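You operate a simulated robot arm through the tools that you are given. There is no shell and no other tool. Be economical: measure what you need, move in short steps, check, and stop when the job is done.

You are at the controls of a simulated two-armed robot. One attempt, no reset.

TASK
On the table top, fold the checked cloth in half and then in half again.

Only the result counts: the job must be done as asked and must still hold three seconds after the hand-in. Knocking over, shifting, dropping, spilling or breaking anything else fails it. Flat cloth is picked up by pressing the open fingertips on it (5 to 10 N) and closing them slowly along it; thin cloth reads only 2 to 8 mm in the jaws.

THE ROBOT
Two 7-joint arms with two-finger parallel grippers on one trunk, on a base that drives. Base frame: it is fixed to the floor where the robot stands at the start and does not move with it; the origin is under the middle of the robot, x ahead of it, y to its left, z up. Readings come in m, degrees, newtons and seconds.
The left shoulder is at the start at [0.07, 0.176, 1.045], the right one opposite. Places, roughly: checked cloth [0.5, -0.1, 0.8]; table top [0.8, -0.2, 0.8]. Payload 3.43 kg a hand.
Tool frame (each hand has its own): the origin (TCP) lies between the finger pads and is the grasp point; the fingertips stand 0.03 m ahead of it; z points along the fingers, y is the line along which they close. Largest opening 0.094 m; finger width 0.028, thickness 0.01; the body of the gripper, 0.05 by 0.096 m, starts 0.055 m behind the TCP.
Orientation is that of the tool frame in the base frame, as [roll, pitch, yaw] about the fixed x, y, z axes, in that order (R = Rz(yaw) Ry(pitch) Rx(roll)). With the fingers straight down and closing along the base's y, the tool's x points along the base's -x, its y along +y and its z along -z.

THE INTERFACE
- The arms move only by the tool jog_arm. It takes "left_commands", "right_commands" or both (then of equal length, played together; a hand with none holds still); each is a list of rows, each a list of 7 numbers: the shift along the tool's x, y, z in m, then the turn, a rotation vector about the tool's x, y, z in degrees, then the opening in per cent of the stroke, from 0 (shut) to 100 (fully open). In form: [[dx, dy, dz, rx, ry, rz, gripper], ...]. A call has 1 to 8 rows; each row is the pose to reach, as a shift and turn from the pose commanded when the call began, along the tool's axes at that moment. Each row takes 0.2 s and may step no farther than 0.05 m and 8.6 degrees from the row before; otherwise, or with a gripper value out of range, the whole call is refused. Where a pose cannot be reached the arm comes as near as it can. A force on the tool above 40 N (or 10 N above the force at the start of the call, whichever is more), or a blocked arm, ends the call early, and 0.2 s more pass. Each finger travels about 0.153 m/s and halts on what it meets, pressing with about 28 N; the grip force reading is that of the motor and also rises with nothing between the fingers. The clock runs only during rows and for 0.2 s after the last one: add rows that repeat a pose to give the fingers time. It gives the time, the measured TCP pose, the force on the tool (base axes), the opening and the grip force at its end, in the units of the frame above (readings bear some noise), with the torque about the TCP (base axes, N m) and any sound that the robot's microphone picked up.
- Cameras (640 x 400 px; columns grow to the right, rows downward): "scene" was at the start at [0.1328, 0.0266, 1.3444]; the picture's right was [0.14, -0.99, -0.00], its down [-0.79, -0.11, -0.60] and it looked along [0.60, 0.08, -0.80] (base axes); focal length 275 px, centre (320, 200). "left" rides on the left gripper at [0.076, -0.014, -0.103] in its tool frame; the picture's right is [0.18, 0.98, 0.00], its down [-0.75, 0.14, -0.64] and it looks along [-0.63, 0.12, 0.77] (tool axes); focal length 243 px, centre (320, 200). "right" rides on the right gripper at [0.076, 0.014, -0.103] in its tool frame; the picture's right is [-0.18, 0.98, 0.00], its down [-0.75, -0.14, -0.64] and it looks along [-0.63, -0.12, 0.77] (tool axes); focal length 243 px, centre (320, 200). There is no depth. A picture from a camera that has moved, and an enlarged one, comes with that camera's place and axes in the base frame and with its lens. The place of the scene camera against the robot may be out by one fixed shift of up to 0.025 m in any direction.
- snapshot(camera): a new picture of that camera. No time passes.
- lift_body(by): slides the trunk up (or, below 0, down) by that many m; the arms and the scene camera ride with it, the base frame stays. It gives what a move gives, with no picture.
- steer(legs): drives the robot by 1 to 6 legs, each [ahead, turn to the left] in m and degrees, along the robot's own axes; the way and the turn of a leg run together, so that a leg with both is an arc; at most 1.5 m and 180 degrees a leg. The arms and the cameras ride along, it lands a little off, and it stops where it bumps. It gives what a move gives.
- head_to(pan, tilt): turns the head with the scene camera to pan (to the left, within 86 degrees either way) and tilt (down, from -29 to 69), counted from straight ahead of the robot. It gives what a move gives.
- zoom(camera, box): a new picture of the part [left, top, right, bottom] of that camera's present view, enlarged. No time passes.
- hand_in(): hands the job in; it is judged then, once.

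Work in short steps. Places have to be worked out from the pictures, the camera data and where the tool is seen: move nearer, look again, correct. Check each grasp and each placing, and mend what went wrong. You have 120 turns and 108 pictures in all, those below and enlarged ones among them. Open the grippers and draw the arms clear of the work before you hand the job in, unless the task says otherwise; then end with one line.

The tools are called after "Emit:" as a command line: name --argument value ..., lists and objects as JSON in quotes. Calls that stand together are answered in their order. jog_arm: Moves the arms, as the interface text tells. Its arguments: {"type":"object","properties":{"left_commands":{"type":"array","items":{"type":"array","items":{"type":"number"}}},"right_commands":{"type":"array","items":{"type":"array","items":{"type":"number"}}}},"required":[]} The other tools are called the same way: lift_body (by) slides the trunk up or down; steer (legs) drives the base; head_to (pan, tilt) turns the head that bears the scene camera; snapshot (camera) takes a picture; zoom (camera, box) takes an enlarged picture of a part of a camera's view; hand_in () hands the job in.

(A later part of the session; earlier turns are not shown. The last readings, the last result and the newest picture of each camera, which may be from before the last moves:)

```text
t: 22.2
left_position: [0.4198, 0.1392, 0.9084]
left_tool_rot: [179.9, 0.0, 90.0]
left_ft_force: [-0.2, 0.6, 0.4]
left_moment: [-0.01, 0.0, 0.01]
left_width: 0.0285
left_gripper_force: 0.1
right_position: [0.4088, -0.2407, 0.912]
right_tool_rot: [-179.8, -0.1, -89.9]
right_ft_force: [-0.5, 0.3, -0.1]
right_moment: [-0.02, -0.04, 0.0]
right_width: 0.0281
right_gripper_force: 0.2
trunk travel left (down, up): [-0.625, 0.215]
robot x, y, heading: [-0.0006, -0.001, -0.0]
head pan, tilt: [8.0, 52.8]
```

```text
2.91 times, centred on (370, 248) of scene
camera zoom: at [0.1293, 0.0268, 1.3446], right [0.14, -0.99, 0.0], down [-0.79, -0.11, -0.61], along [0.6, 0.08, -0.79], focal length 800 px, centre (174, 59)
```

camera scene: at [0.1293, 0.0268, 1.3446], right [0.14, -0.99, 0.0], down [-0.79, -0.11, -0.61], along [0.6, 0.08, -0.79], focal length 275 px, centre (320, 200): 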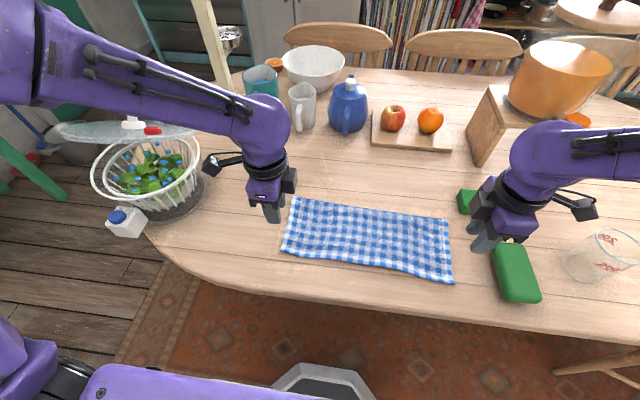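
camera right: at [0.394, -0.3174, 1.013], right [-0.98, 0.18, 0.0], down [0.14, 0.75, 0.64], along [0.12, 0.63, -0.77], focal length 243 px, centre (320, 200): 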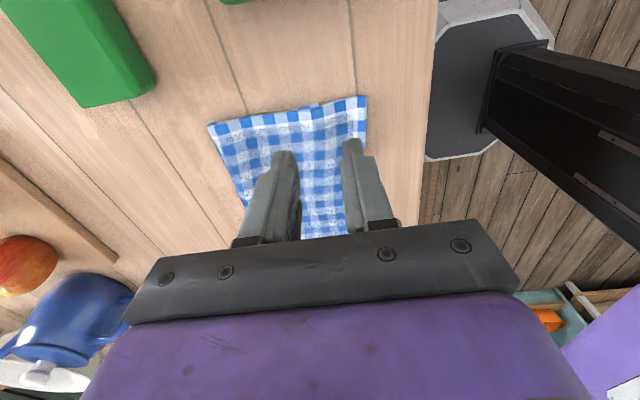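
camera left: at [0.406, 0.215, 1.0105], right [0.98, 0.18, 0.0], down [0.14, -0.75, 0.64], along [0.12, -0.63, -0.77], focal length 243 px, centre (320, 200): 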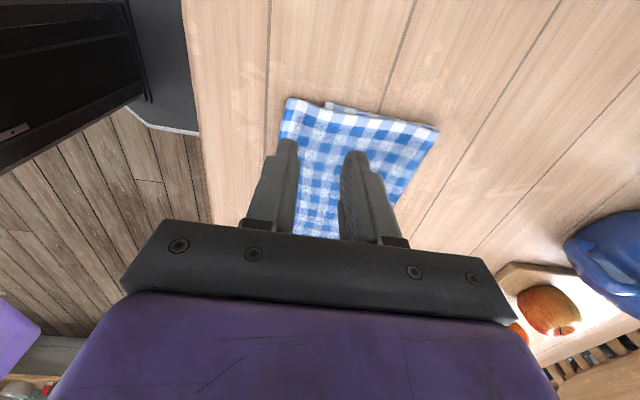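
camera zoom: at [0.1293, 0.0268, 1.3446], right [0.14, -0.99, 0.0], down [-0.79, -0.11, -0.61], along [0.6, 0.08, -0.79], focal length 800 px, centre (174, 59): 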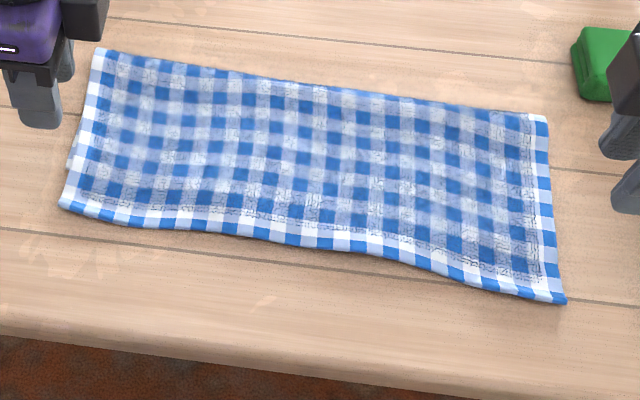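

Left overshoot is about 34 mm and right about 46 mm. The overhang lets me regrip only the top layer, so I put the jaws (25%) over the overhanging hems and lower them.

Emit:
jog_arm --left_commands '[[-0.011, -0.012, 0.02, 0, 0, 0, 25], [-0.022, -0.024, 0.05, 0, 0, 0, 25], [-0.022, -0.024, 0.08, 0, 0, 0, 25], [-0.022, -0.024, 0.094, 0, 0, 0, 25], [-0.022, -0.024, 0.099, 0, 0, 0, 25]]' --right_commands '[[-0.011, 0.017, 0.02, 0, 0, 0, 25], [-0.0207, 0.034, 0.05, 0, 0, 0, 25], [-0.0207, 0.034, 0.08, 0, 0, 0, 25], [-0.0207, 0.034, 0.097, 0, 0, 0, 25], [-0.0207, 0.034, 0.102, 0, 0, 0, 25]]'

Emit:
snapshot --camera "left"

Emit:
snapshot --camera "right"

```text
t: 23.4
left_position: [0.4008, 0.1174, 0.8057]
left_tool_rot: [180.0, -0.1, 90.0]
left_ft_force: [0.6, -0.5, -0.2]
left_moment: [0.04, 0.01, -0.01]
left_width: 0.0232
left_gripper_force: 0.0
right_position: [0.3774, -0.2211, 0.8079]
right_tool_rot: [-179.9, 0.0, -89.9]
right_ft_force: [-0.6, -0.1, 0.1]
right_moment: [0.0, 0.0, -0.03]
right_width: 0.0234
right_gripper_force: 0.1
trunk travel left (down, up): [-0.625, 0.215]
robot x, y, heading: [-0.0014, -0.0005, -0.1]
head pan, tilt: [8.0, 52.8]
```

```text
75 pictures are left
camera left: at [0.3861, 0.1924, 0.9092], right [0.98, 0.18, 0.0], down [0.14, -0.75, 0.64], along [0.12, -0.63, -0.77], focal length 243 px, centre (320, 200)
```

left: 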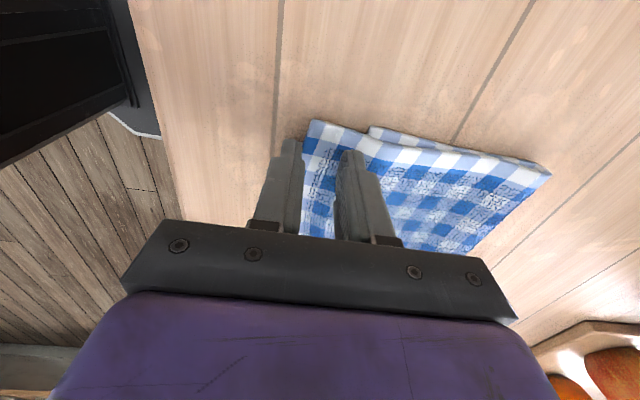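

```text
74 pictures are left
camera right: at [0.3636, -0.2964, 0.9089], right [-0.98, 0.18, 0.0], down [0.14, 0.75, 0.64], along [0.12, 0.63, -0.77], focal length 243 px, centre (320, 200)
```

right: 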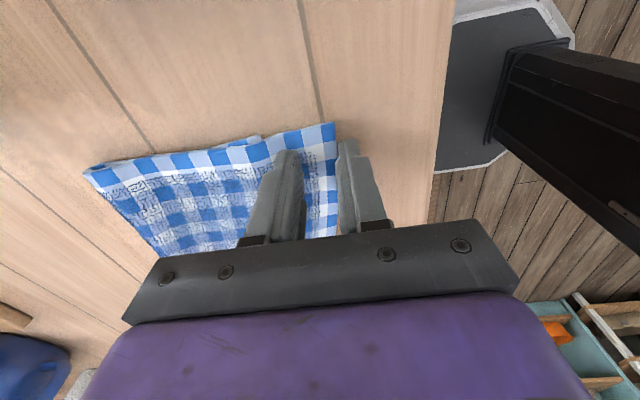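

Fingers straddle the overhanging hems. I nudge the left hand 4 mm nearer, press and close.

Emit:
jog_arm --left_commands '[[0, -0.004, 0.001, 0, 0, 0, 25], [0, -0.004, 0.003, 0, 0, 0, 25], [0, -0.004, 0.0042, 0, 0, 0, 25], [0, -0.004, 0.0042, 0, 0, 0, 18], [0, -0.004, 0.0042, 0, 0, 0, 12], [0, -0.004, 0.0042, 0, 0, 0, 6], [0, -0.004, 0.0042, 0, 0, 0, 0], [0, -0.004, 0.0042, 0, 0, 0, 0]]' --right_commands '[[0, 0, 0.002, 0, 0, 0, 25], [0, 0, 0.004, 0, 0, 0, 25], [0, 0, 0.0062, 0, 0, 0, 25], [0, 0, 0.0062, 0, 0, 0, 18], [0, 0, 0.0062, 0, 0, 0, 12], [0, 0, 0.0062, 0, 0, 0, 6], [0, 0, 0.0062, 0, 0, 0, 0], [0, 0, 0.0062, 0, 0, 0, 0]]'

Emit:
snapshot --camera "left"

Emit:
snapshot --camera "right"

```text
t: 25.2
left_position: [0.3948, 0.1155, 0.8043]
left_tool_rot: [179.9, 0.0, 90.1]
left_ft_force: [0.9, -0.9, 2.4]
left_moment: [0.0, -0.03, -0.02]
left_width: 0.0035
left_gripper_force: 28.1
right_position: [0.3772, -0.2193, 0.8014]
right_tool_rot: [-179.8, 0.1, -89.8]
right_ft_force: [3.7, -1.0, 19.5]
right_moment: [-0.03, -0.25, -0.02]
right_width: 0.0045
right_gripper_force: 27.8
trunk travel left (down, up): [-0.625, 0.215]
robot x, y, heading: [-0.0021, -0.0013, 0.1]
head pan, tilt: [8.0, 52.8]
```

```text
73 pictures are left
camera left: at [0.3806, 0.1928, 0.9062], right [0.98, 0.19, 0.0], down [0.14, -0.75, 0.64], along [0.12, -0.63, -0.77], focal length 243 px, centre (320, 200)
```

left: 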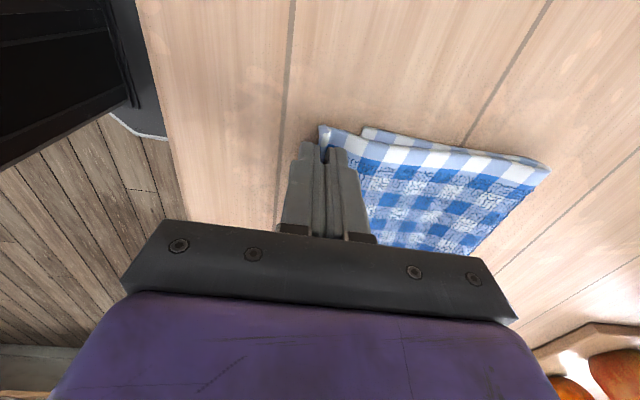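

```text
72 pictures are left
camera right: at [0.3632, -0.296, 0.9044], right [-0.98, 0.18, 0.0], down [0.14, 0.75, 0.64], along [0.12, 0.63, -0.77], focal length 243 px, centre (320, 200)
```

right: 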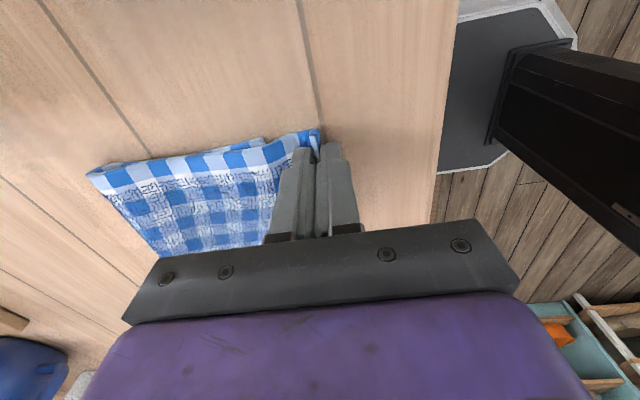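

Both top-layer hems are gripped. I lift and peel the flap back up to upright so the crease reforms.

Emit:
jog_arm --left_commands '[[0, 0.0027, -0.027, 0, 0, 0, 0], [0, 0.0108, -0.052, 0, 0, 0, 0], [0, 0.0253, -0.078, 0, 0, 0, 0], [0, 0.045, -0.1, 0, 0, 0, 0], [0, 0.0695, -0.119, 0, 0, 0, 0], [0, 0.097, -0.1315, 0, 0, 0, 0], [0, 0.127, -0.135, 0, 0, 0, 0], [0, 0.15, -0.135, 0, 0, 0, 0]]' --right_commands '[[0, -0.0027, -0.027, 0, 0, 0, 0], [0, -0.0108, -0.052, 0, 0, 0, 0], [0, -0.0253, -0.078, 0, 0, 0, 0], [0, -0.045, -0.1, 0, 0, 0, 0], [0, -0.0695, -0.119, 0, 0, 0, 0], [0, -0.097, -0.1315, 0, 0, 0, 0], [0, -0.127, -0.135, 0, 0, 0, 0], [0, -0.155, -0.135, 0, 0, 0, 0]]'

Emit:
snapshot --camera "scene"

```text
t: 27.0
left_position: [0.5465, 0.1152, 0.9388]
left_tool_rot: [-179.8, 0.0, 90.0]
left_ft_force: [0.2, 0.3, -0.4]
left_moment: [0.01, -0.01, 0.03]
left_width: 0.0037
left_gripper_force: 28.1
right_position: [0.5353, -0.2174, 0.9351]
right_tool_rot: [179.8, 0.0, -89.8]
right_ft_force: [-0.7, -0.5, -0.1]
right_moment: [-0.04, 0.03, -0.01]
right_width: 0.0039
right_gripper_force: 27.9
trunk travel left (down, up): [-0.625, 0.215]
robot x, y, heading: [-0.0011, -0.0018, 0.1]
head pan, tilt: [8.0, 52.8]
```

```text
71 pictures are left
camera scene: at [0.1351, 0.0265, 1.3441], right [0.14, -0.99, 0.0], down [-0.79, -0.11, -0.6], along [0.6, 0.08, -0.8], focal length 275 px, centre (320, 200)
```

scene: 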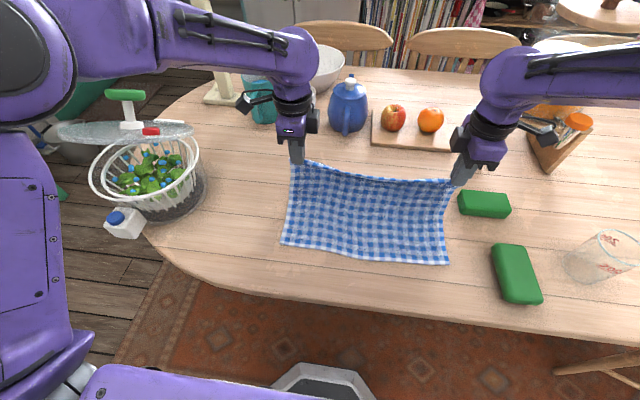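

The flap is upright and the near edge is still in place. I lay it down again on a shorter arc, ending about 4 cm further forward than before.

Emit:
jog_arm --left_commands '[[0.001, -0.0198, 0.0025, 0, 0, 0, 0], [0.001, -0.0389, 0.01, 0, 0, 0, 0], [0.002, -0.0564, 0.022, 0, 0, 0, 0], [0.002, -0.0718, 0.038, 0, 0, 0, 0], [0.002, -0.0842, 0.058, 0, 0, 0, 0], [0.003, -0.0938, 0.08, 0, 0, 0, 0], [0.003, -0.0995, 0.105, 0, 0, 0, 0]]' --right_commands '[[0, 0.0185, 0.0025, 0, 0, 0, 0], [0, 0.0364, 0.01, 0, 0, 0, 0], [0, 0.0528, 0.022, 0, 0, 0, 0], [0, 0.0672, 0.038, 0, 0, 0, 0], [0, 0.0789, 0.058, 0, 0, 0, 0], [0, 0.0878, 0.08, 0, 0, 0, 0], [0, 0.0931, 0.102, 0, 0, 0, 0]]'

Emit:
snapshot --camera "left"

Emit:
snapshot --camera "right"

Emit:
snapshot --camera "scene"

```text
t: 28.6
left_position: [0.4452, 0.1164, 0.8322]
left_tool_rot: [180.0, 0.0, 90.1]
left_ft_force: [-0.7, -0.4, -0.1]
left_moment: [0.01, 0.01, 0.0]
left_width: 0.0034
left_gripper_force: 27.6
right_position: [0.441, -0.217, 0.8349]
right_tool_rot: [179.9, 0.0, -89.9]
right_ft_force: [0.3, 1.5, 0.2]
right_moment: [0.04, 0.02, 0.03]
right_width: 0.0041
right_gripper_force: 28.0
trunk travel left (down, up): [-0.625, 0.215]
robot x, y, heading: [-0.0002, -0.004, -0.1]
head pan, tilt: [8.0, 52.8]
```

```text
70 pictures are left
camera left: at [0.4319, 0.1933, 0.9341], right [0.98, 0.19, 0.0], down [0.14, -0.75, 0.64], along [0.12, -0.63, -0.77], focal length 243 px, centre (320, 200)
```

left: 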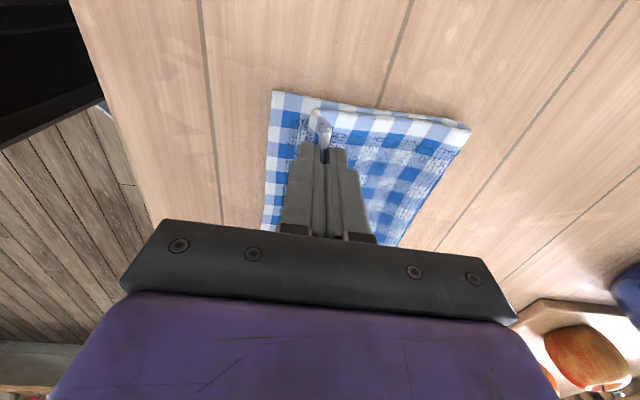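

```text
69 pictures are left
camera right: at [0.4271, -0.2939, 0.9365], right [-0.98, 0.18, 0.0], down [0.14, 0.75, 0.64], along [0.12, 0.63, -0.77], focal length 243 px, centre (320, 200)
```

right: 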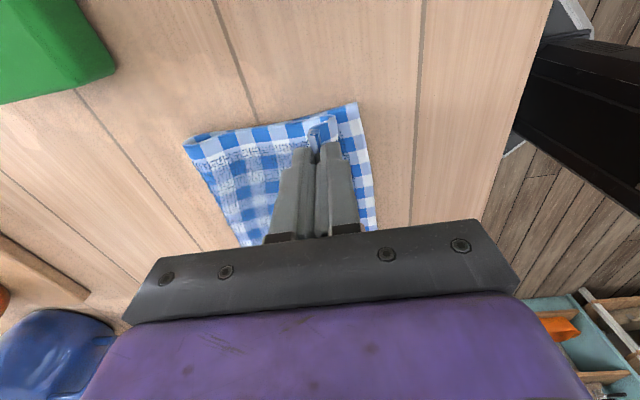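

```text
68 pictures are left
camera scene: at [0.1339, 0.0264, 1.3443], right [0.14, -0.99, 0.0], down [-0.79, -0.11, -0.6], along [0.6, 0.08, -0.8], focal length 275 px, centre (320, 200)
```

scene: 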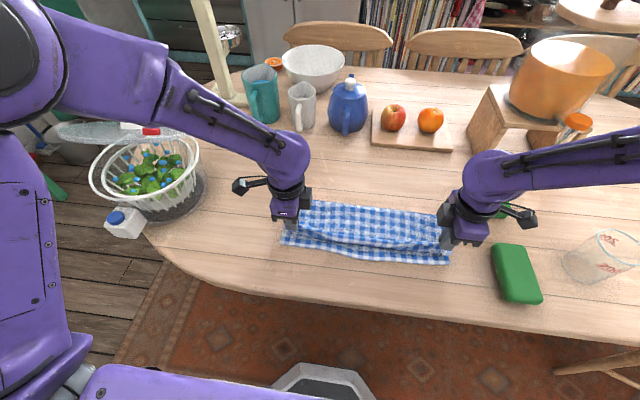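

Bottom corners now read (0.412, 0.142) and (0.413, -0.237). I shift slightly and lower to contact.

Emit:
jog_arm --left_commands '[[0.003, -0.004, 0.008, 0, 0, 0, 0], [0.005, -0.009, 0.015, 0, 0, 0, 0], [0.005, -0.009, 0.02, 0, 0, 0, 0], [0.005, -0.009, 0.0245, 0, 0, 0, 0]]' --right_commands '[[0, 0.002, 0.008, 0, 0, 0, 0], [0, 0.003, 0.016, 0, 0, 0, 0], [0, 0.003, 0.023, 0, 0, 0, 0], [0, 0.003, 0.0275, 0, 0, 0, 0]]'

```text
t: 29.6
left_position: [0.4364, 0.1224, 0.8101]
left_tool_rot: [179.9, 0.0, 90.2]
left_ft_force: [0.6, -2.1, 5.6]
left_moment: [-0.05, -0.05, 0.03]
left_width: 0.0038
left_gripper_force: 28.2
right_position: [0.4372, -0.2182, 0.8081]
right_tool_rot: [-179.8, -0.1, -89.9]
right_ft_force: [1.6, 2.1, 7.9]
right_moment: [0.08, -0.03, 0.0]
right_width: 0.004
right_gripper_force: 28.0
trunk travel left (down, up): [-0.625, 0.215]
robot x, y, heading: [0.0011, 0.0003, 0.0]
head pan, tilt: [8.0, 52.8]
```

In contact on both sides. I open slowly and lift straight up.

Emit:
jog_arm --left_commands '[[0, 0, 0, 0, 0, 0, 5], [0, 0, 0, 0, 0, 0, 10], [0, 0, 0, 0, 0, 0, 16], [0, 0, -0.01, 0, 0, 0, 22], [0, 0, -0.03, 0, 0, 0, 25], [0, 0, -0.06, 0, 0, 0, 30], [0.03, 0, -0.1, 0, 0, 0, 30]]' --right_commands '[[0, 0, 0, 0, 0, 0, 5], [0, 0, 0, 0, 0, 0, 10], [0, 0, 0, 0, 0, 0, 16], [0, 0, -0.01, 0, 0, 0, 22], [0, 0, -0.03, 0, 0, 0, 25], [0, 0, -0.06, 0, 0, 0, 30], [0.03, 0, -0.1, 0, 0, 0, 30]]'

Emit:
snapshot --camera "left"

Emit:
snapshot --camera "right"

Emit:
zoom --camera "scene" --box '[260, 180, 480, 317]'

```text
t: 31.2
left_position: [0.4383, 0.1564, 0.911]
left_tool_rot: [179.8, 0.1, 90.1]
left_ft_force: [0.4, 0.0, 0.3]
left_moment: [0.01, 0.0, -0.05]
left_width: 0.0281
left_gripper_force: 0.1
right_position: [0.4326, -0.2517, 0.9071]
right_tool_rot: [-179.9, -0.1, -89.7]
right_ft_force: [0.1, 0.2, 0.6]
right_moment: [0.01, 0.02, -0.02]
right_width: 0.0282
right_gripper_force: 0.0
trunk travel left (down, up): [-0.625, 0.215]
robot x, y, heading: [0.0025, -0.0001, 0.1]
head pan, tilt: [8.0, 52.8]
```

```text
67 pictures are left
camera left: at [0.4235, 0.2327, 1.0131], right [0.98, 0.19, 0.0], down [0.14, -0.75, 0.64], along [0.12, -0.63, -0.77], focal length 243 px, centre (320, 200)
```

left: 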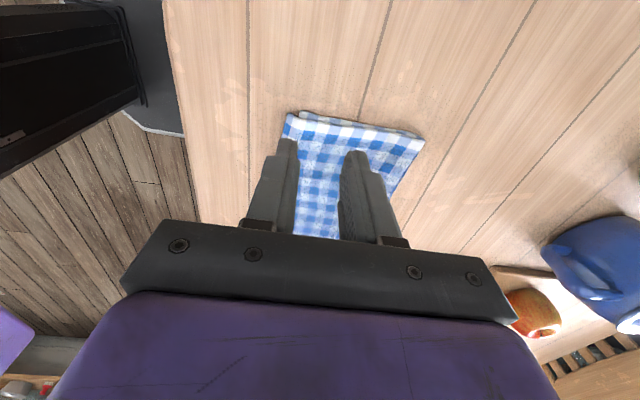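

```text
66 pictures are left
camera right: at [0.4186, -0.3275, 1.0094], right [-0.98, 0.18, 0.0], down [0.14, 0.75, 0.64], along [0.12, 0.63, -0.77], focal length 243 px, centre (320, 200)
```

right: 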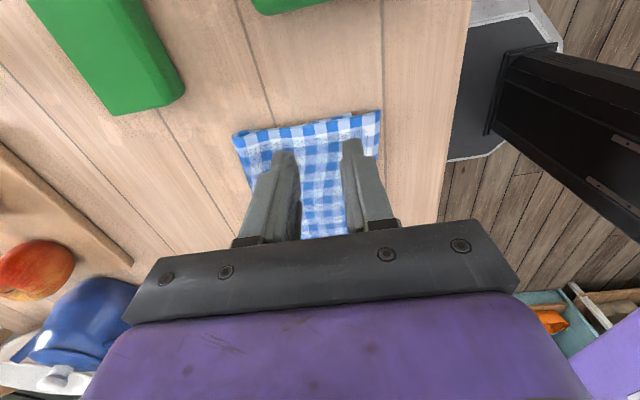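

```text
2.91 times, centred on (370, 248) of scene
camera zoom: at [0.1295, 0.027, 1.3446], right [0.14, -0.99, 0.0], down [-0.79, -0.11, -0.61], along [0.6, 0.08, -0.8], focal length 800 px, centre (174, 59)
```

zoom: 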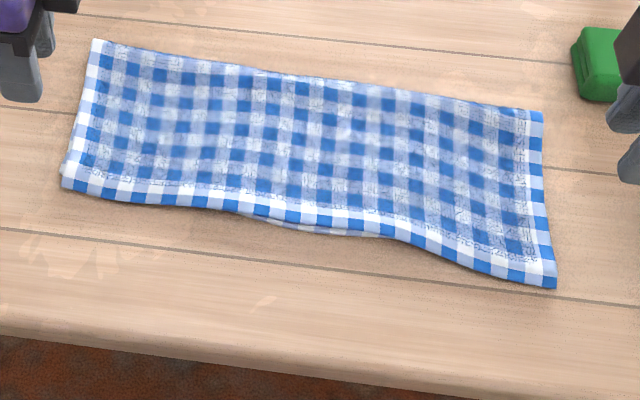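

Much better: the edges nearly coincide. I zoom on both ends to check the alignment.

Emit:
zoom --camera "left" --box '[260, 90, 440, 202]'

Emit:
zoom --camera "right" --box '[220, 90, 400, 202]'

```text
3.56 times, centred on (350, 146) of left
camera zoom: at [0.4235, 0.2327, 1.0131], right [0.98, 0.19, 0.0], down [0.14, -0.75, 0.64], along [0.12, -0.63, -0.77], focal length 863 px, centre (213, 392)
```

zoom: 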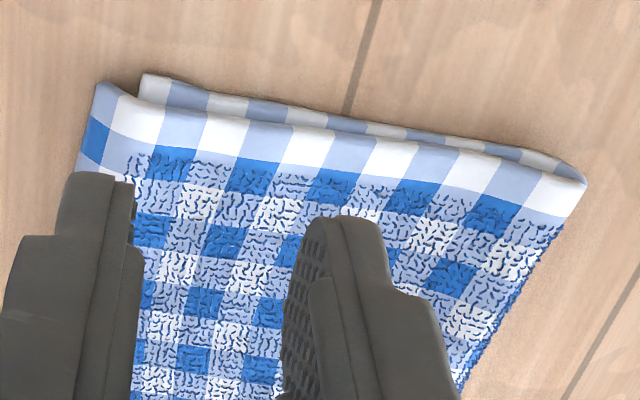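

```text
3.56 times, centred on (310, 146) of right
camera zoom: at [0.4186, -0.3275, 1.0094], right [-0.98, 0.18, 0.0], down [0.14, 0.75, 0.64], along [0.12, 0.63, -0.77], focal length 863 px, centre (356, 392)
```

zoom: 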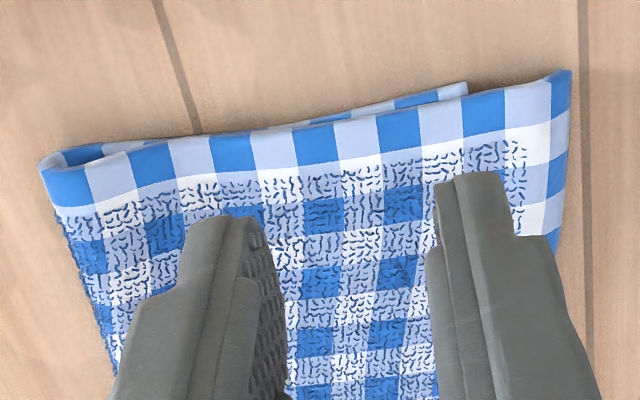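

Left overshoot is about 1.3 cm, which is fine, but the right corner still overshoots about 2.8 cm. I mend only the right corner: jaws at 20% over its overhang.

Emit:
jog_arm --right_commands '[[-0.015, 0.02, 0.02, 0, 0, 0, 20], [-0.0317, 0.0476, 0.05, 0, 0, 0, 20], [-0.0317, 0.0476, 0.08, 0, 0, 0, 20], [-0.0317, 0.0476, 0.095, 0, 0, 0, 20], [-0.0317, 0.0476, 0.099, 0, 0, 0, 20]]'

Emit:
snapshot --camera "right"

```text
t: 32.4
left_position: [0.4402, 0.1566, 0.9095]
left_tool_rot: [180.0, 0.0, 90.1]
left_ft_force: [-0.7, -0.6, -0.5]
left_moment: [-0.01, 0.0, -0.01]
left_width: 0.0284
left_gripper_force: 0.0
right_position: [0.3887, -0.2185, 0.8084]
right_tool_rot: [180.0, 0.0, -89.7]
right_ft_force: [-0.3, -0.3, 1.1]
right_moment: [0.0, -0.02, 0.0]
right_width: 0.0192
right_gripper_force: 0.0
trunk travel left (down, up): [-0.625, 0.215]
robot x, y, heading: [0.0019, -0.0002, -0.0]
head pan, tilt: [8.0, 52.8]
```

```text
62 pictures are left
camera right: at [0.3745, -0.2946, 0.9095], right [-0.98, 0.18, 0.0], down [0.14, 0.75, 0.64], along [0.12, 0.63, -0.77], focal length 243 px, centre (320, 200)
```

right: 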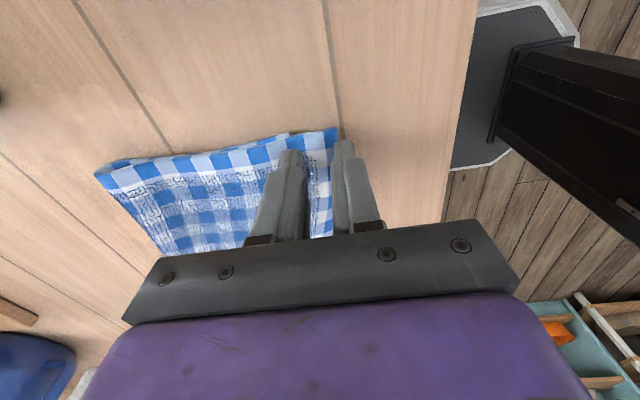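

The jaws straddle the overhang. I shift 3 mm nearer, press and close.

Emit:
jog_arm --right_commands '[[0, 0.003, 0.001, 0, 0, 0, 20], [0, 0.003, 0.003, 0, 0, 0, 20], [0, 0.003, 0.005, 0, 0, 0, 20], [0, 0.003, 0.005, 0, 0, 0, 14], [0, 0.003, 0.005, 0, 0, 0, 9], [0, 0.003, 0.005, 0, 0, 0, 4], [0, 0.003, 0.005, 0, 0, 0, 0], [0, 0.003, 0.005, 0, 0, 0, 0]]'

Emit:
snapshot --camera "right"

```text
t: 34.2
left_position: [0.4393, 0.1567, 0.9097]
left_tool_rot: [179.9, 0.1, 90.1]
left_ft_force: [-0.4, 0.7, -0.9]
left_moment: [-0.04, -0.02, 0.0]
left_width: 0.0281
left_gripper_force: 0.0
right_position: [0.3855, -0.2174, 0.8041]
right_tool_rot: [-179.7, -0.1, -89.9]
right_ft_force: [7.7, -1.2, 29.0]
right_moment: [0.01, -0.49, -0.03]
right_width: 0.0035
right_gripper_force: 28.3
trunk travel left (down, up): [-0.625, 0.215]
robot x, y, heading: [0.0012, 0.0001, 0.1]
head pan, tilt: [8.0, 52.8]
```

```text
61 pictures are left
camera right: at [0.3715, -0.2931, 0.9062], right [-0.98, 0.18, -0.01], down [0.14, 0.75, 0.64], along [0.12, 0.63, -0.77], focal length 243 px, centre (320, 200)
```

right: 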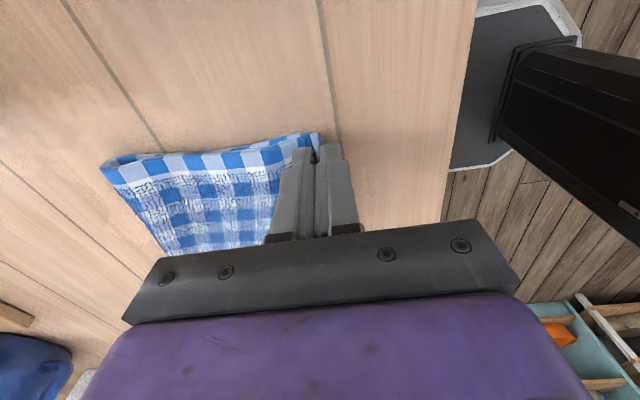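

Gripped at 3.5 mm. I peel this corner up and forward and check that only the top layer comes.

Emit:
jog_arm --right_commands '[[0, -0.003, -0.027, 0, 0, 0, 0], [0, -0.012, -0.052, 0, 0, 0, 0], [0, -0.028, -0.076, 0, 0, 0, 0], [0, -0.05, -0.097, 0, 0, 0, 0], [0, -0.077, -0.112, 0, 0, 0, 0], [0, -0.105, -0.118, 0, 0, 0, 0], [0, -0.135, -0.12, 0, 0, 0, 0]]'

Emit:
snapshot --camera "right"

Emit:
snapshot --camera "scene"

```text
t: 35.8
left_position: [0.4403, 0.1548, 0.9086]
left_tool_rot: [-179.9, 0.0, 90.1]
left_ft_force: [-0.1, -0.4, -0.1]
left_moment: [0.01, 0.03, 0.02]
left_width: 0.0282
left_gripper_force: 0.1
right_position: [0.5224, -0.2171, 0.9229]
right_tool_rot: [-179.9, -0.1, -89.8]
right_ft_force: [0.8, 0.4, -0.4]
right_moment: [0.0, 0.01, 0.01]
right_width: 0.0035
right_gripper_force: 27.9
trunk travel left (down, up): [-0.625, 0.215]
robot x, y, heading: [0.0018, -0.0009, -0.1]
head pan, tilt: [8.0, 52.8]
```

```text
60 pictures are left
camera right: at [0.5087, -0.2938, 1.0252], right [-0.98, 0.18, 0.0], down [0.14, 0.75, 0.64], along [0.12, 0.63, -0.77], focal length 243 px, centre (320, 200)
```

right: 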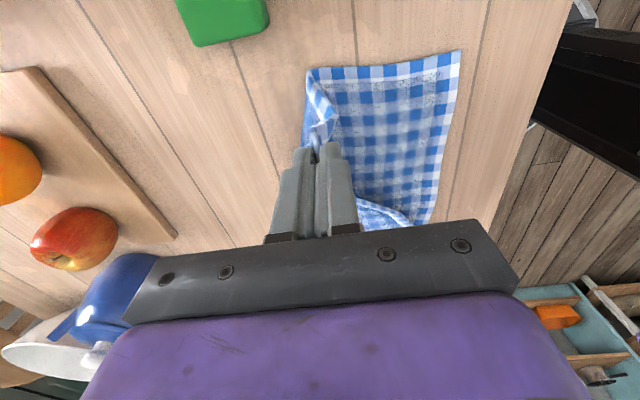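

```text
59 pictures are left
camera scene: at [0.1342, 0.0269, 1.3442], right [0.14, -0.99, 0.0], down [-0.79, -0.11, -0.6], along [0.6, 0.08, -0.8], focal length 275 px, centre (320, 200)
```

scene: 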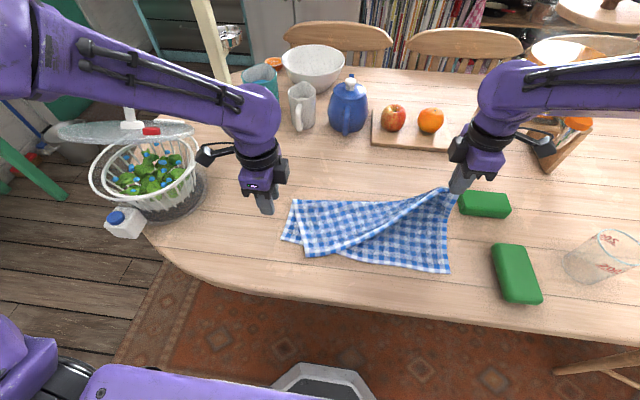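

Only the top layer came up, though it dragged the left end of the flap a bit. I lay the corner back down near x 0.44, slightly outward in y.

Emit:
jog_arm --right_commands '[[0.001, 0.018, 0.003, 0, 0, 0, 0], [0.002, 0.035, 0.011, 0, 0, 0, 0], [0.003, 0.05, 0.024, 0, 0, 0, 0], [0.004, 0.062, 0.04, 0, 0, 0, 0], [0.005, 0.071, 0.06, 0, 0, 0, 0], [0.005, 0.077, 0.082, 0, 0, 0, 0], [0.005, 0.08, 0.105, 0, 0, 0, 0], [0.005, 0.08, 0.113, 0, 0, 0, 0]]'

Emit:
snapshot --camera "right"

Emit:
snapshot --camera "scene"

Emit:
snapshot --camera "left"

```text
t: 37.6
left_position: [0.4401, 0.1551, 0.9099]
left_tool_rot: [-180.0, 0.0, 90.1]
left_ft_force: [-0.5, 0.1, -0.5]
left_moment: [-0.02, 0.03, 0.01]
left_width: 0.0282
left_gripper_force: 0.1
right_position: [0.4399, -0.2226, 0.8105]
right_tool_rot: [-179.8, 0.0, -89.7]
right_ft_force: [0.4, 0.3, -0.1]
right_moment: [0.0, 0.03, -0.02]
right_width: 0.0034
right_gripper_force: 28.2
trunk travel left (down, up): [-0.625, 0.215]
robot x, y, heading: [-0.0001, -0.0009, 0.2]
head pan, tilt: [8.0, 52.8]
```

```text
58 pictures are left
camera right: at [0.4268, -0.2987, 0.9126], right [-0.98, 0.18, 0.0], down [0.14, 0.75, 0.64], along [0.12, 0.63, -0.77], focal length 243 px, centre (320, 200)
```

right: 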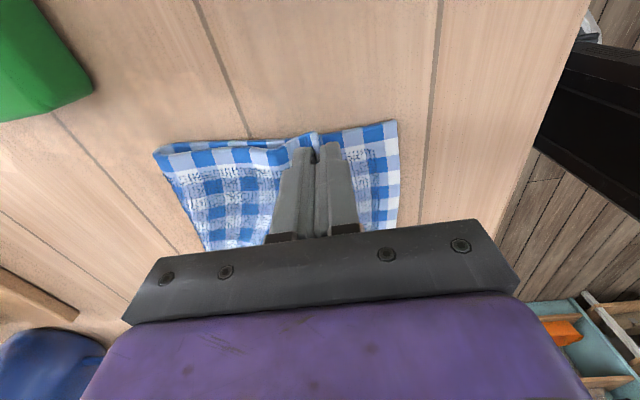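

```text
57 pictures are left
camera scene: at [0.1327, 0.0267, 1.3444], right [0.14, -0.99, 0.0], down [-0.79, -0.11, -0.6], along [0.6, 0.08, -0.8], focal length 275 px, centre (320, 200)
```

scene: 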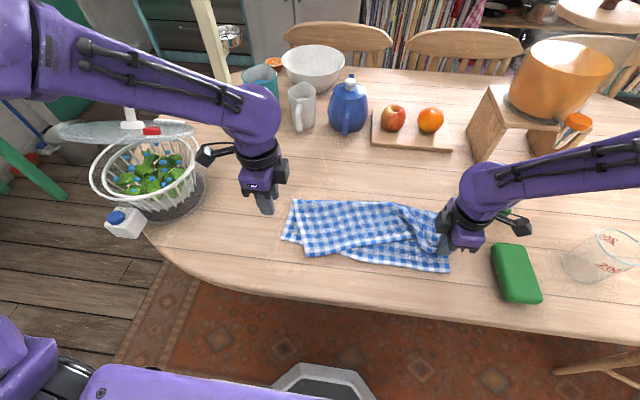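

```text
56 pictures are left
camera left: at [0.4259, 0.2323, 1.0118], right [0.98, 0.19, 0.0], down [0.14, -0.75, 0.64], along [0.12, -0.63, -0.77], focal length 243 px, centre (320, 200)
```

left: 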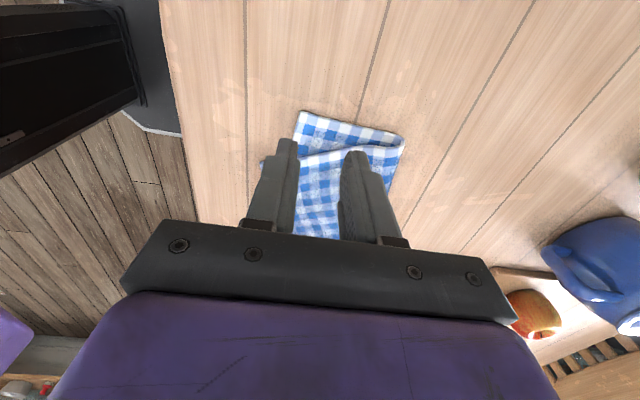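

The right is placed but the flap's left end was dragged inward. I keep the right grip, and move the left hand aside to see its corner.

Emit:
jog_arm --left_commands '[[0.03, -0.01, -0.01, 0, 0, 0, 30], [0.06, -0.02, -0.02, 0, 0, 0, 25]]'

Emit:
snapshot --camera "left"

Emit:
zoom --camera "scene" --box '[260, 180, 480, 317]'

```text
t: 38.2
left_position: [0.4187, 0.2166, 0.9292]
left_tool_rot: [180.0, 0.0, 90.0]
left_ft_force: [0.6, 0.1, 0.8]
left_moment: [-0.02, -0.01, 0.02]
left_width: 0.0234
left_gripper_force: 0.0
right_position: [0.4405, -0.2208, 0.8107]
right_tool_rot: [-179.8, -0.1, -89.8]
right_ft_force: [0.4, 0.2, -0.5]
right_moment: [-0.02, -0.01, 0.0]
right_width: 0.0036
right_gripper_force: 28.0
trunk travel left (down, up): [-0.625, 0.215]
robot x, y, heading: [0.0024, -0.0049, 0.0]
head pan, tilt: [8.0, 52.8]
```

```text
55 pictures are left
camera left: at [0.4045, 0.2918, 1.0319], right [0.98, 0.18, 0.0], down [0.14, -0.75, 0.64], along [0.12, -0.63, -0.77], focal length 243 px, centre (320, 200)
```

left: 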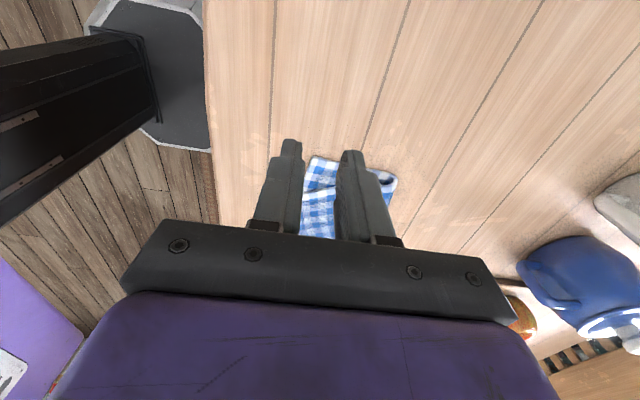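

```text
2.91 times, centred on (370, 248) of scene
camera zoom: at [0.1321, 0.0277, 1.3444], right [0.14, -0.99, 0.0], down [-0.79, -0.11, -0.6], along [0.6, 0.08, -0.8], focal length 800 px, centre (174, 59)
```

zoom: 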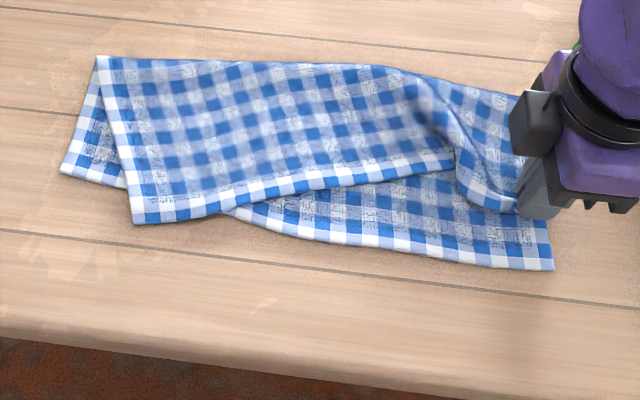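

The left top corner sits at about (0.386, 0.078), overhanging the bottom edge by about 2 cm. I bring the left hand over it for a close look.

Emit:
jog_arm --left_commands '[[-0.04, -0.006, 0.0, 0, 0, 0, 20], [-0.08, -0.012, 0.01, 0, 0, 0, 20], [-0.115, -0.018, 0.03, 0, 0, 0, 20], [-0.147, -0.024, 0.06, 0, 0, 0, 20]]'

Emit:
snapshot --camera "left"

```text
t: 39.2
left_position: [0.3939, 0.0659, 0.8678]
left_tool_rot: [-180.0, -0.1, 90.0]
left_ft_force: [0.3, -1.0, 0.6]
left_moment: [-0.02, 0.0, -0.01]
left_width: 0.0188
left_gripper_force: 0.1
right_position: [0.4413, -0.2238, 0.8105]
right_tool_rot: [180.0, 0.2, -89.9]
right_ft_force: [0.2, -0.3, 0.4]
right_moment: [-0.02, -0.01, 0.01]
right_width: 0.0038
right_gripper_force: 27.6
trunk travel left (down, up): [-0.625, 0.215]
robot x, y, heading: [0.001, -0.0003, 0.1]
head pan, tilt: [8.0, 52.8]
```

```text
53 pictures are left
camera left: at [0.3795, 0.142, 0.9705], right [0.98, 0.19, 0.0], down [0.14, -0.75, 0.64], along [0.12, -0.63, -0.77], focal length 243 px, centre (320, 200)
```

left: 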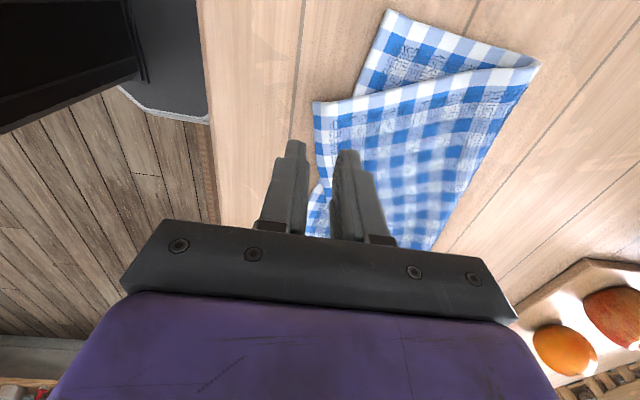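

The close view gives the corner at (0.386, 0.079) and the bottom edge at about x 0.412 there, so the overhang is about 2 cm. I use a 15% opening and go down.

Emit:
jog_arm --left_commands '[[-0.003, 0, 0.02, 0, 0, 0, 15], [-0.003, -0.001, 0.04, 0, 0, 0, 15], [-0.003, -0.001, 0.055, 0, 0, 0, 15], [-0.003, -0.001, 0.06, 0, 0, 0, 15]]'

Emit:
snapshot --camera "left"

```text
t: 40.2
left_position: [0.3913, 0.0652, 0.8085]
left_tool_rot: [-179.9, 0.0, 90.1]
left_ft_force: [0.4, -0.2, 1.1]
left_moment: [-0.01, 0.01, 0.03]
left_width: 0.0143
left_gripper_force: 0.0
right_position: [0.4402, -0.2228, 0.812]
right_tool_rot: [-180.0, 0.1, -89.8]
right_ft_force: [0.0, 0.0, 0.5]
right_moment: [0.02, 0.02, -0.01]
right_width: 0.0035
right_gripper_force: 28.0
trunk travel left (down, up): [-0.625, 0.215]
robot x, y, heading: [-0.0013, 0.0008, 0.1]
head pan, tilt: [8.0, 52.8]
```

```text
52 pictures are left
camera left: at [0.3777, 0.1403, 0.9105], right [0.98, 0.18, 0.0], down [0.14, -0.75, 0.64], along [0.12, -0.63, -0.77], focal length 243 px, centre (320, 200)
```

left: 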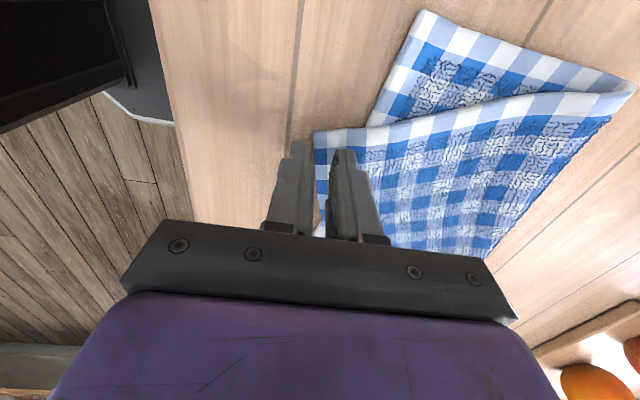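

The fingers straddle the hem. Press and close.

Emit:
jog_arm --left_commands '[[0, 0.001, 0.002, 0, 0, 0, 15], [0, 0.001, 0.004, 0, 0, 0, 15], [0, 0.001, 0.0058, 0, 0, 0, 15], [0, 0.001, 0.0058, 0, 0, 0, 10], [0, 0.001, 0.0058, 0, 0, 0, 5], [0, 0.001, 0.0058, 0, 0, 0, 0], [0, 0.001, 0.0058, 0, 0, 0, 0]]'

Emit:
snapshot --camera "left"

```text
t: 41.8
left_position: [0.3942, 0.064, 0.8049]
left_tool_rot: [179.9, 0.0, 90.2]
left_ft_force: [1.1, -0.1, 8.0]
left_moment: [0.0, -0.05, -0.01]
left_width: 0.0
left_gripper_force: 28.3
right_position: [0.4404, -0.2222, 0.8113]
right_tool_rot: [-180.0, 0.1, -89.8]
right_ft_force: [-0.2, 0.5, -0.6]
right_moment: [-0.02, 0.0, 0.02]
right_width: 0.0034
right_gripper_force: 27.8
trunk travel left (down, up): [-0.625, 0.215]
robot x, y, heading: [0.0012, -0.0012, 0.3]
head pan, tilt: [8.0, 52.8]
```

```text
51 pictures are left
camera left: at [0.3797, 0.1403, 0.9054], right [0.98, 0.19, 0.0], down [0.14, -0.75, 0.64], along [0.12, -0.63, -0.77], focal length 243 px, centre (320, 200)
```

left: 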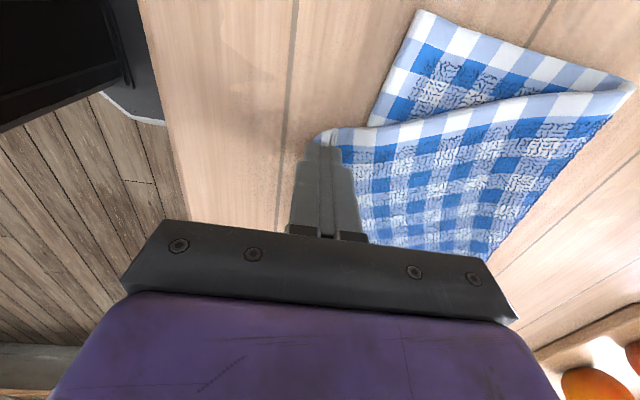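

The left jaws closed empty (0 mm). I retry with 19% opening and a firmer press.

Emit:
jog_arm --left_commands '[[0, 0, -0.01, 0, 0, 0, 5], [0, 0.001, -0.012, 0, 0, 0, 19], [0, 0.001, -0.005, 0, 0, 0, 19], [0, 0.001, -0.002, 0, 0, 0, 19], [0, 0.001, 0.0005, 0, 0, 0, 19], [0, 0.001, 0.0015, 0, 0, 0, 19]]'

Emit:
snapshot --camera "left"

```text
t: 43.2
left_position: [0.3938, 0.0642, 0.8043]
left_tool_rot: [179.9, 0.1, 90.1]
left_ft_force: [1.8, 2.7, 19.4]
left_moment: [0.02, -0.34, 0.01]
left_width: 0.0184
left_gripper_force: 0.6
right_position: [0.4398, -0.2232, 0.8111]
right_tool_rot: [-179.9, -0.1, -89.8]
right_ft_force: [-0.5, 0.5, 0.3]
right_moment: [0.01, 0.0, 0.0]
right_width: 0.0036
right_gripper_force: 28.1
trunk travel left (down, up): [-0.625, 0.215]
robot x, y, heading: [0.0008, -0.0025, 0.3]
head pan, tilt: [8.0, 52.8]
```

```text
50 pictures are left
camera left: at [0.3796, 0.1405, 0.9056], right [0.98, 0.19, 0.0], down [0.14, -0.75, 0.64], along [0.12, -0.63, -0.77], focal length 243 px, centre (320, 200)
```

left: 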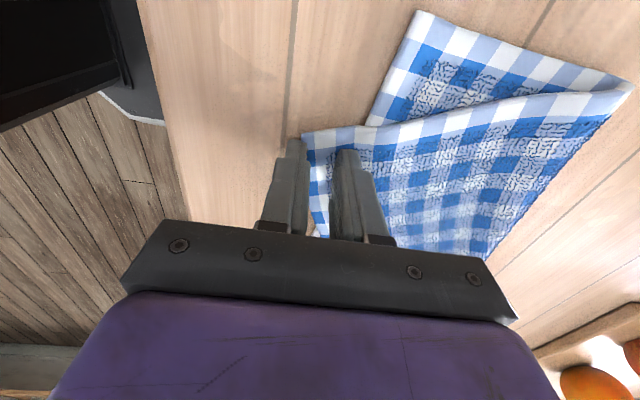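

The press is about 19 N, a little high. I ease up 1 mm and close slowly.

Emit:
jog_arm --left_commands '[[0, 0, -0.0008, 0, 0, 0, 19], [0, 0, -0.0008, 0, 0, 0, 15], [0, 0, -0.0008, 0, 0, 0, 11], [0, 0, -0.0008, 0, 0, 0, 7], [0, 0, -0.0008, 0, 0, 0, 3], [0, 0, -0.0008, 0, 0, 0, 0], [0, 0, -0.0008, 0, 0, 0, 0]]'

Emit:
snapshot --camera "left"

```text
t: 44.8
left_position: [0.3938, 0.0634, 0.8039]
left_tool_rot: [179.9, 0.0, 90.1]
left_ft_force: [4.2, 0.0, 17.4]
left_moment: [-0.08, -0.22, 0.0]
left_width: 0.0038
left_gripper_force: 28.8
right_position: [0.441, -0.223, 0.8101]
right_tool_rot: [-179.9, 0.1, -89.9]
right_ft_force: [-0.4, -0.5, 0.0]
right_moment: [-0.03, 0.03, 0.02]
right_width: 0.0037
right_gripper_force: 27.6
trunk travel left (down, up): [-0.625, 0.215]
robot x, y, heading: [0.0014, -0.0015, -0.1]
head pan, tilt: [8.0, 52.8]
```

```text
49 pictures are left
camera left: at [0.3797, 0.1401, 0.9057], right [0.98, 0.19, 0.0], down [0.14, -0.75, 0.64], along [0.12, -0.63, -0.77], focal length 243 px, centre (320, 200)
```

left: 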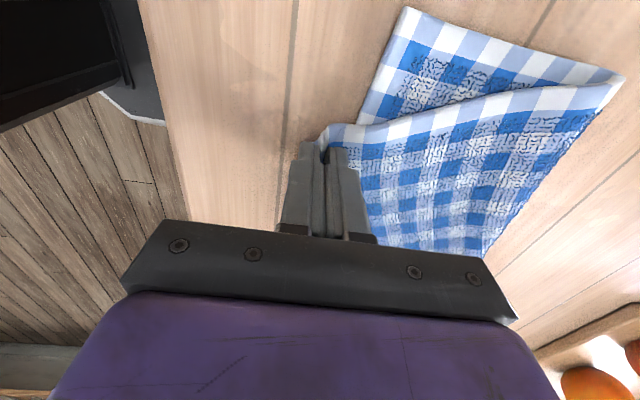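

Gripped at 3.8 mm. Both hands now lift the flap upright together while the left moves outward to restore the span.

Emit:
jog_arm --left_commands '[[0.003, 0.003, -0.027, 0, 0, 0, 0], [0.008, 0.012, -0.052, 0, 0, 0, 0], [0.015, 0.028, -0.078, 0, 0, 0, 0], [0.022, 0.048, -0.1, 0, 0, 0, 0], [0.03, 0.072, -0.115, 0, 0, 0, 0], [0.038, 0.1, -0.125, 0, 0, 0, 0], [0.046, 0.126, -0.13, 0, 0, 0, 0], [0.051, 0.15, -0.131, 0, 0, 0, 0]]' --right_commands '[[0, -0.003, -0.03, 0, 0, 0, 0], [0, -0.01, -0.055, 0, 0, 0, 0], [0, -0.02, -0.08, 0, 0, 0, 0], [0, -0.032, -0.1, 0, 0, 0, 0], [0, -0.046, -0.115, 0, 0, 0, 0], [0, -0.062, -0.122, 0, 0, 0, 0], [0, -0.078, -0.124, 0, 0, 0, 0], [0, -0.09, -0.124, 0, 0, 0, 0]]'

Emit:
snapshot --camera "scene"

Emit:
snapshot --camera "left"

Emit:
snapshot --camera "right"

```text
t: 46.6
left_position: [0.5461, 0.1158, 0.9318]
left_tool_rot: [-179.9, 0.0, 90.1]
left_ft_force: [1.0, -1.0, -0.4]
left_moment: [-0.02, 0.02, 0.01]
left_width: 0.0038
left_gripper_force: 28.5
right_position: [0.5345, -0.2228, 0.9326]
right_tool_rot: [-179.9, 0.0, -89.7]
right_ft_force: [0.3, 0.3, -0.1]
right_moment: [0.02, 0.04, 0.03]
right_width: 0.0035
right_gripper_force: 28.6
trunk travel left (down, up): [-0.625, 0.215]
robot x, y, heading: [0.0, -0.0028, -0.2]
head pan, tilt: [8.0, 52.8]
```

```text
48 pictures are left
camera scene: at [0.1345, 0.0266, 1.3442], right [0.14, -0.99, 0.0], down [-0.79, -0.11, -0.6], along [0.6, 0.08, -0.8], focal length 275 px, centre (320, 200)
```

scene: 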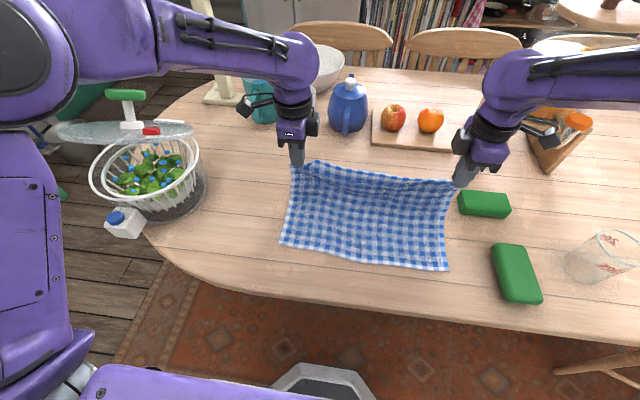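

```text
47 pictures are left
camera left: at [0.5324, 0.1925, 1.0346], right [0.98, 0.19, 0.0], down [0.14, -0.75, 0.64], along [0.12, -0.63, -0.77], focal length 243 px, centre (320, 200)
```

left: 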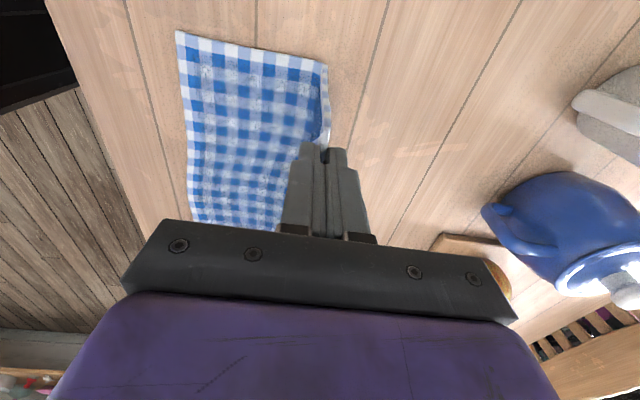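

```text
46 pictures are left
camera right: at [0.5196, -0.2986, 1.0343], right [-0.98, 0.18, 0.0], down [0.14, 0.75, 0.64], along [0.12, 0.63, -0.77], focal length 243 px, centre (320, 200)
```

right: 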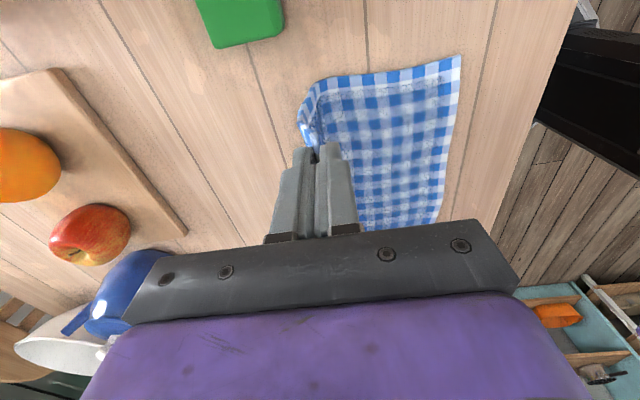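

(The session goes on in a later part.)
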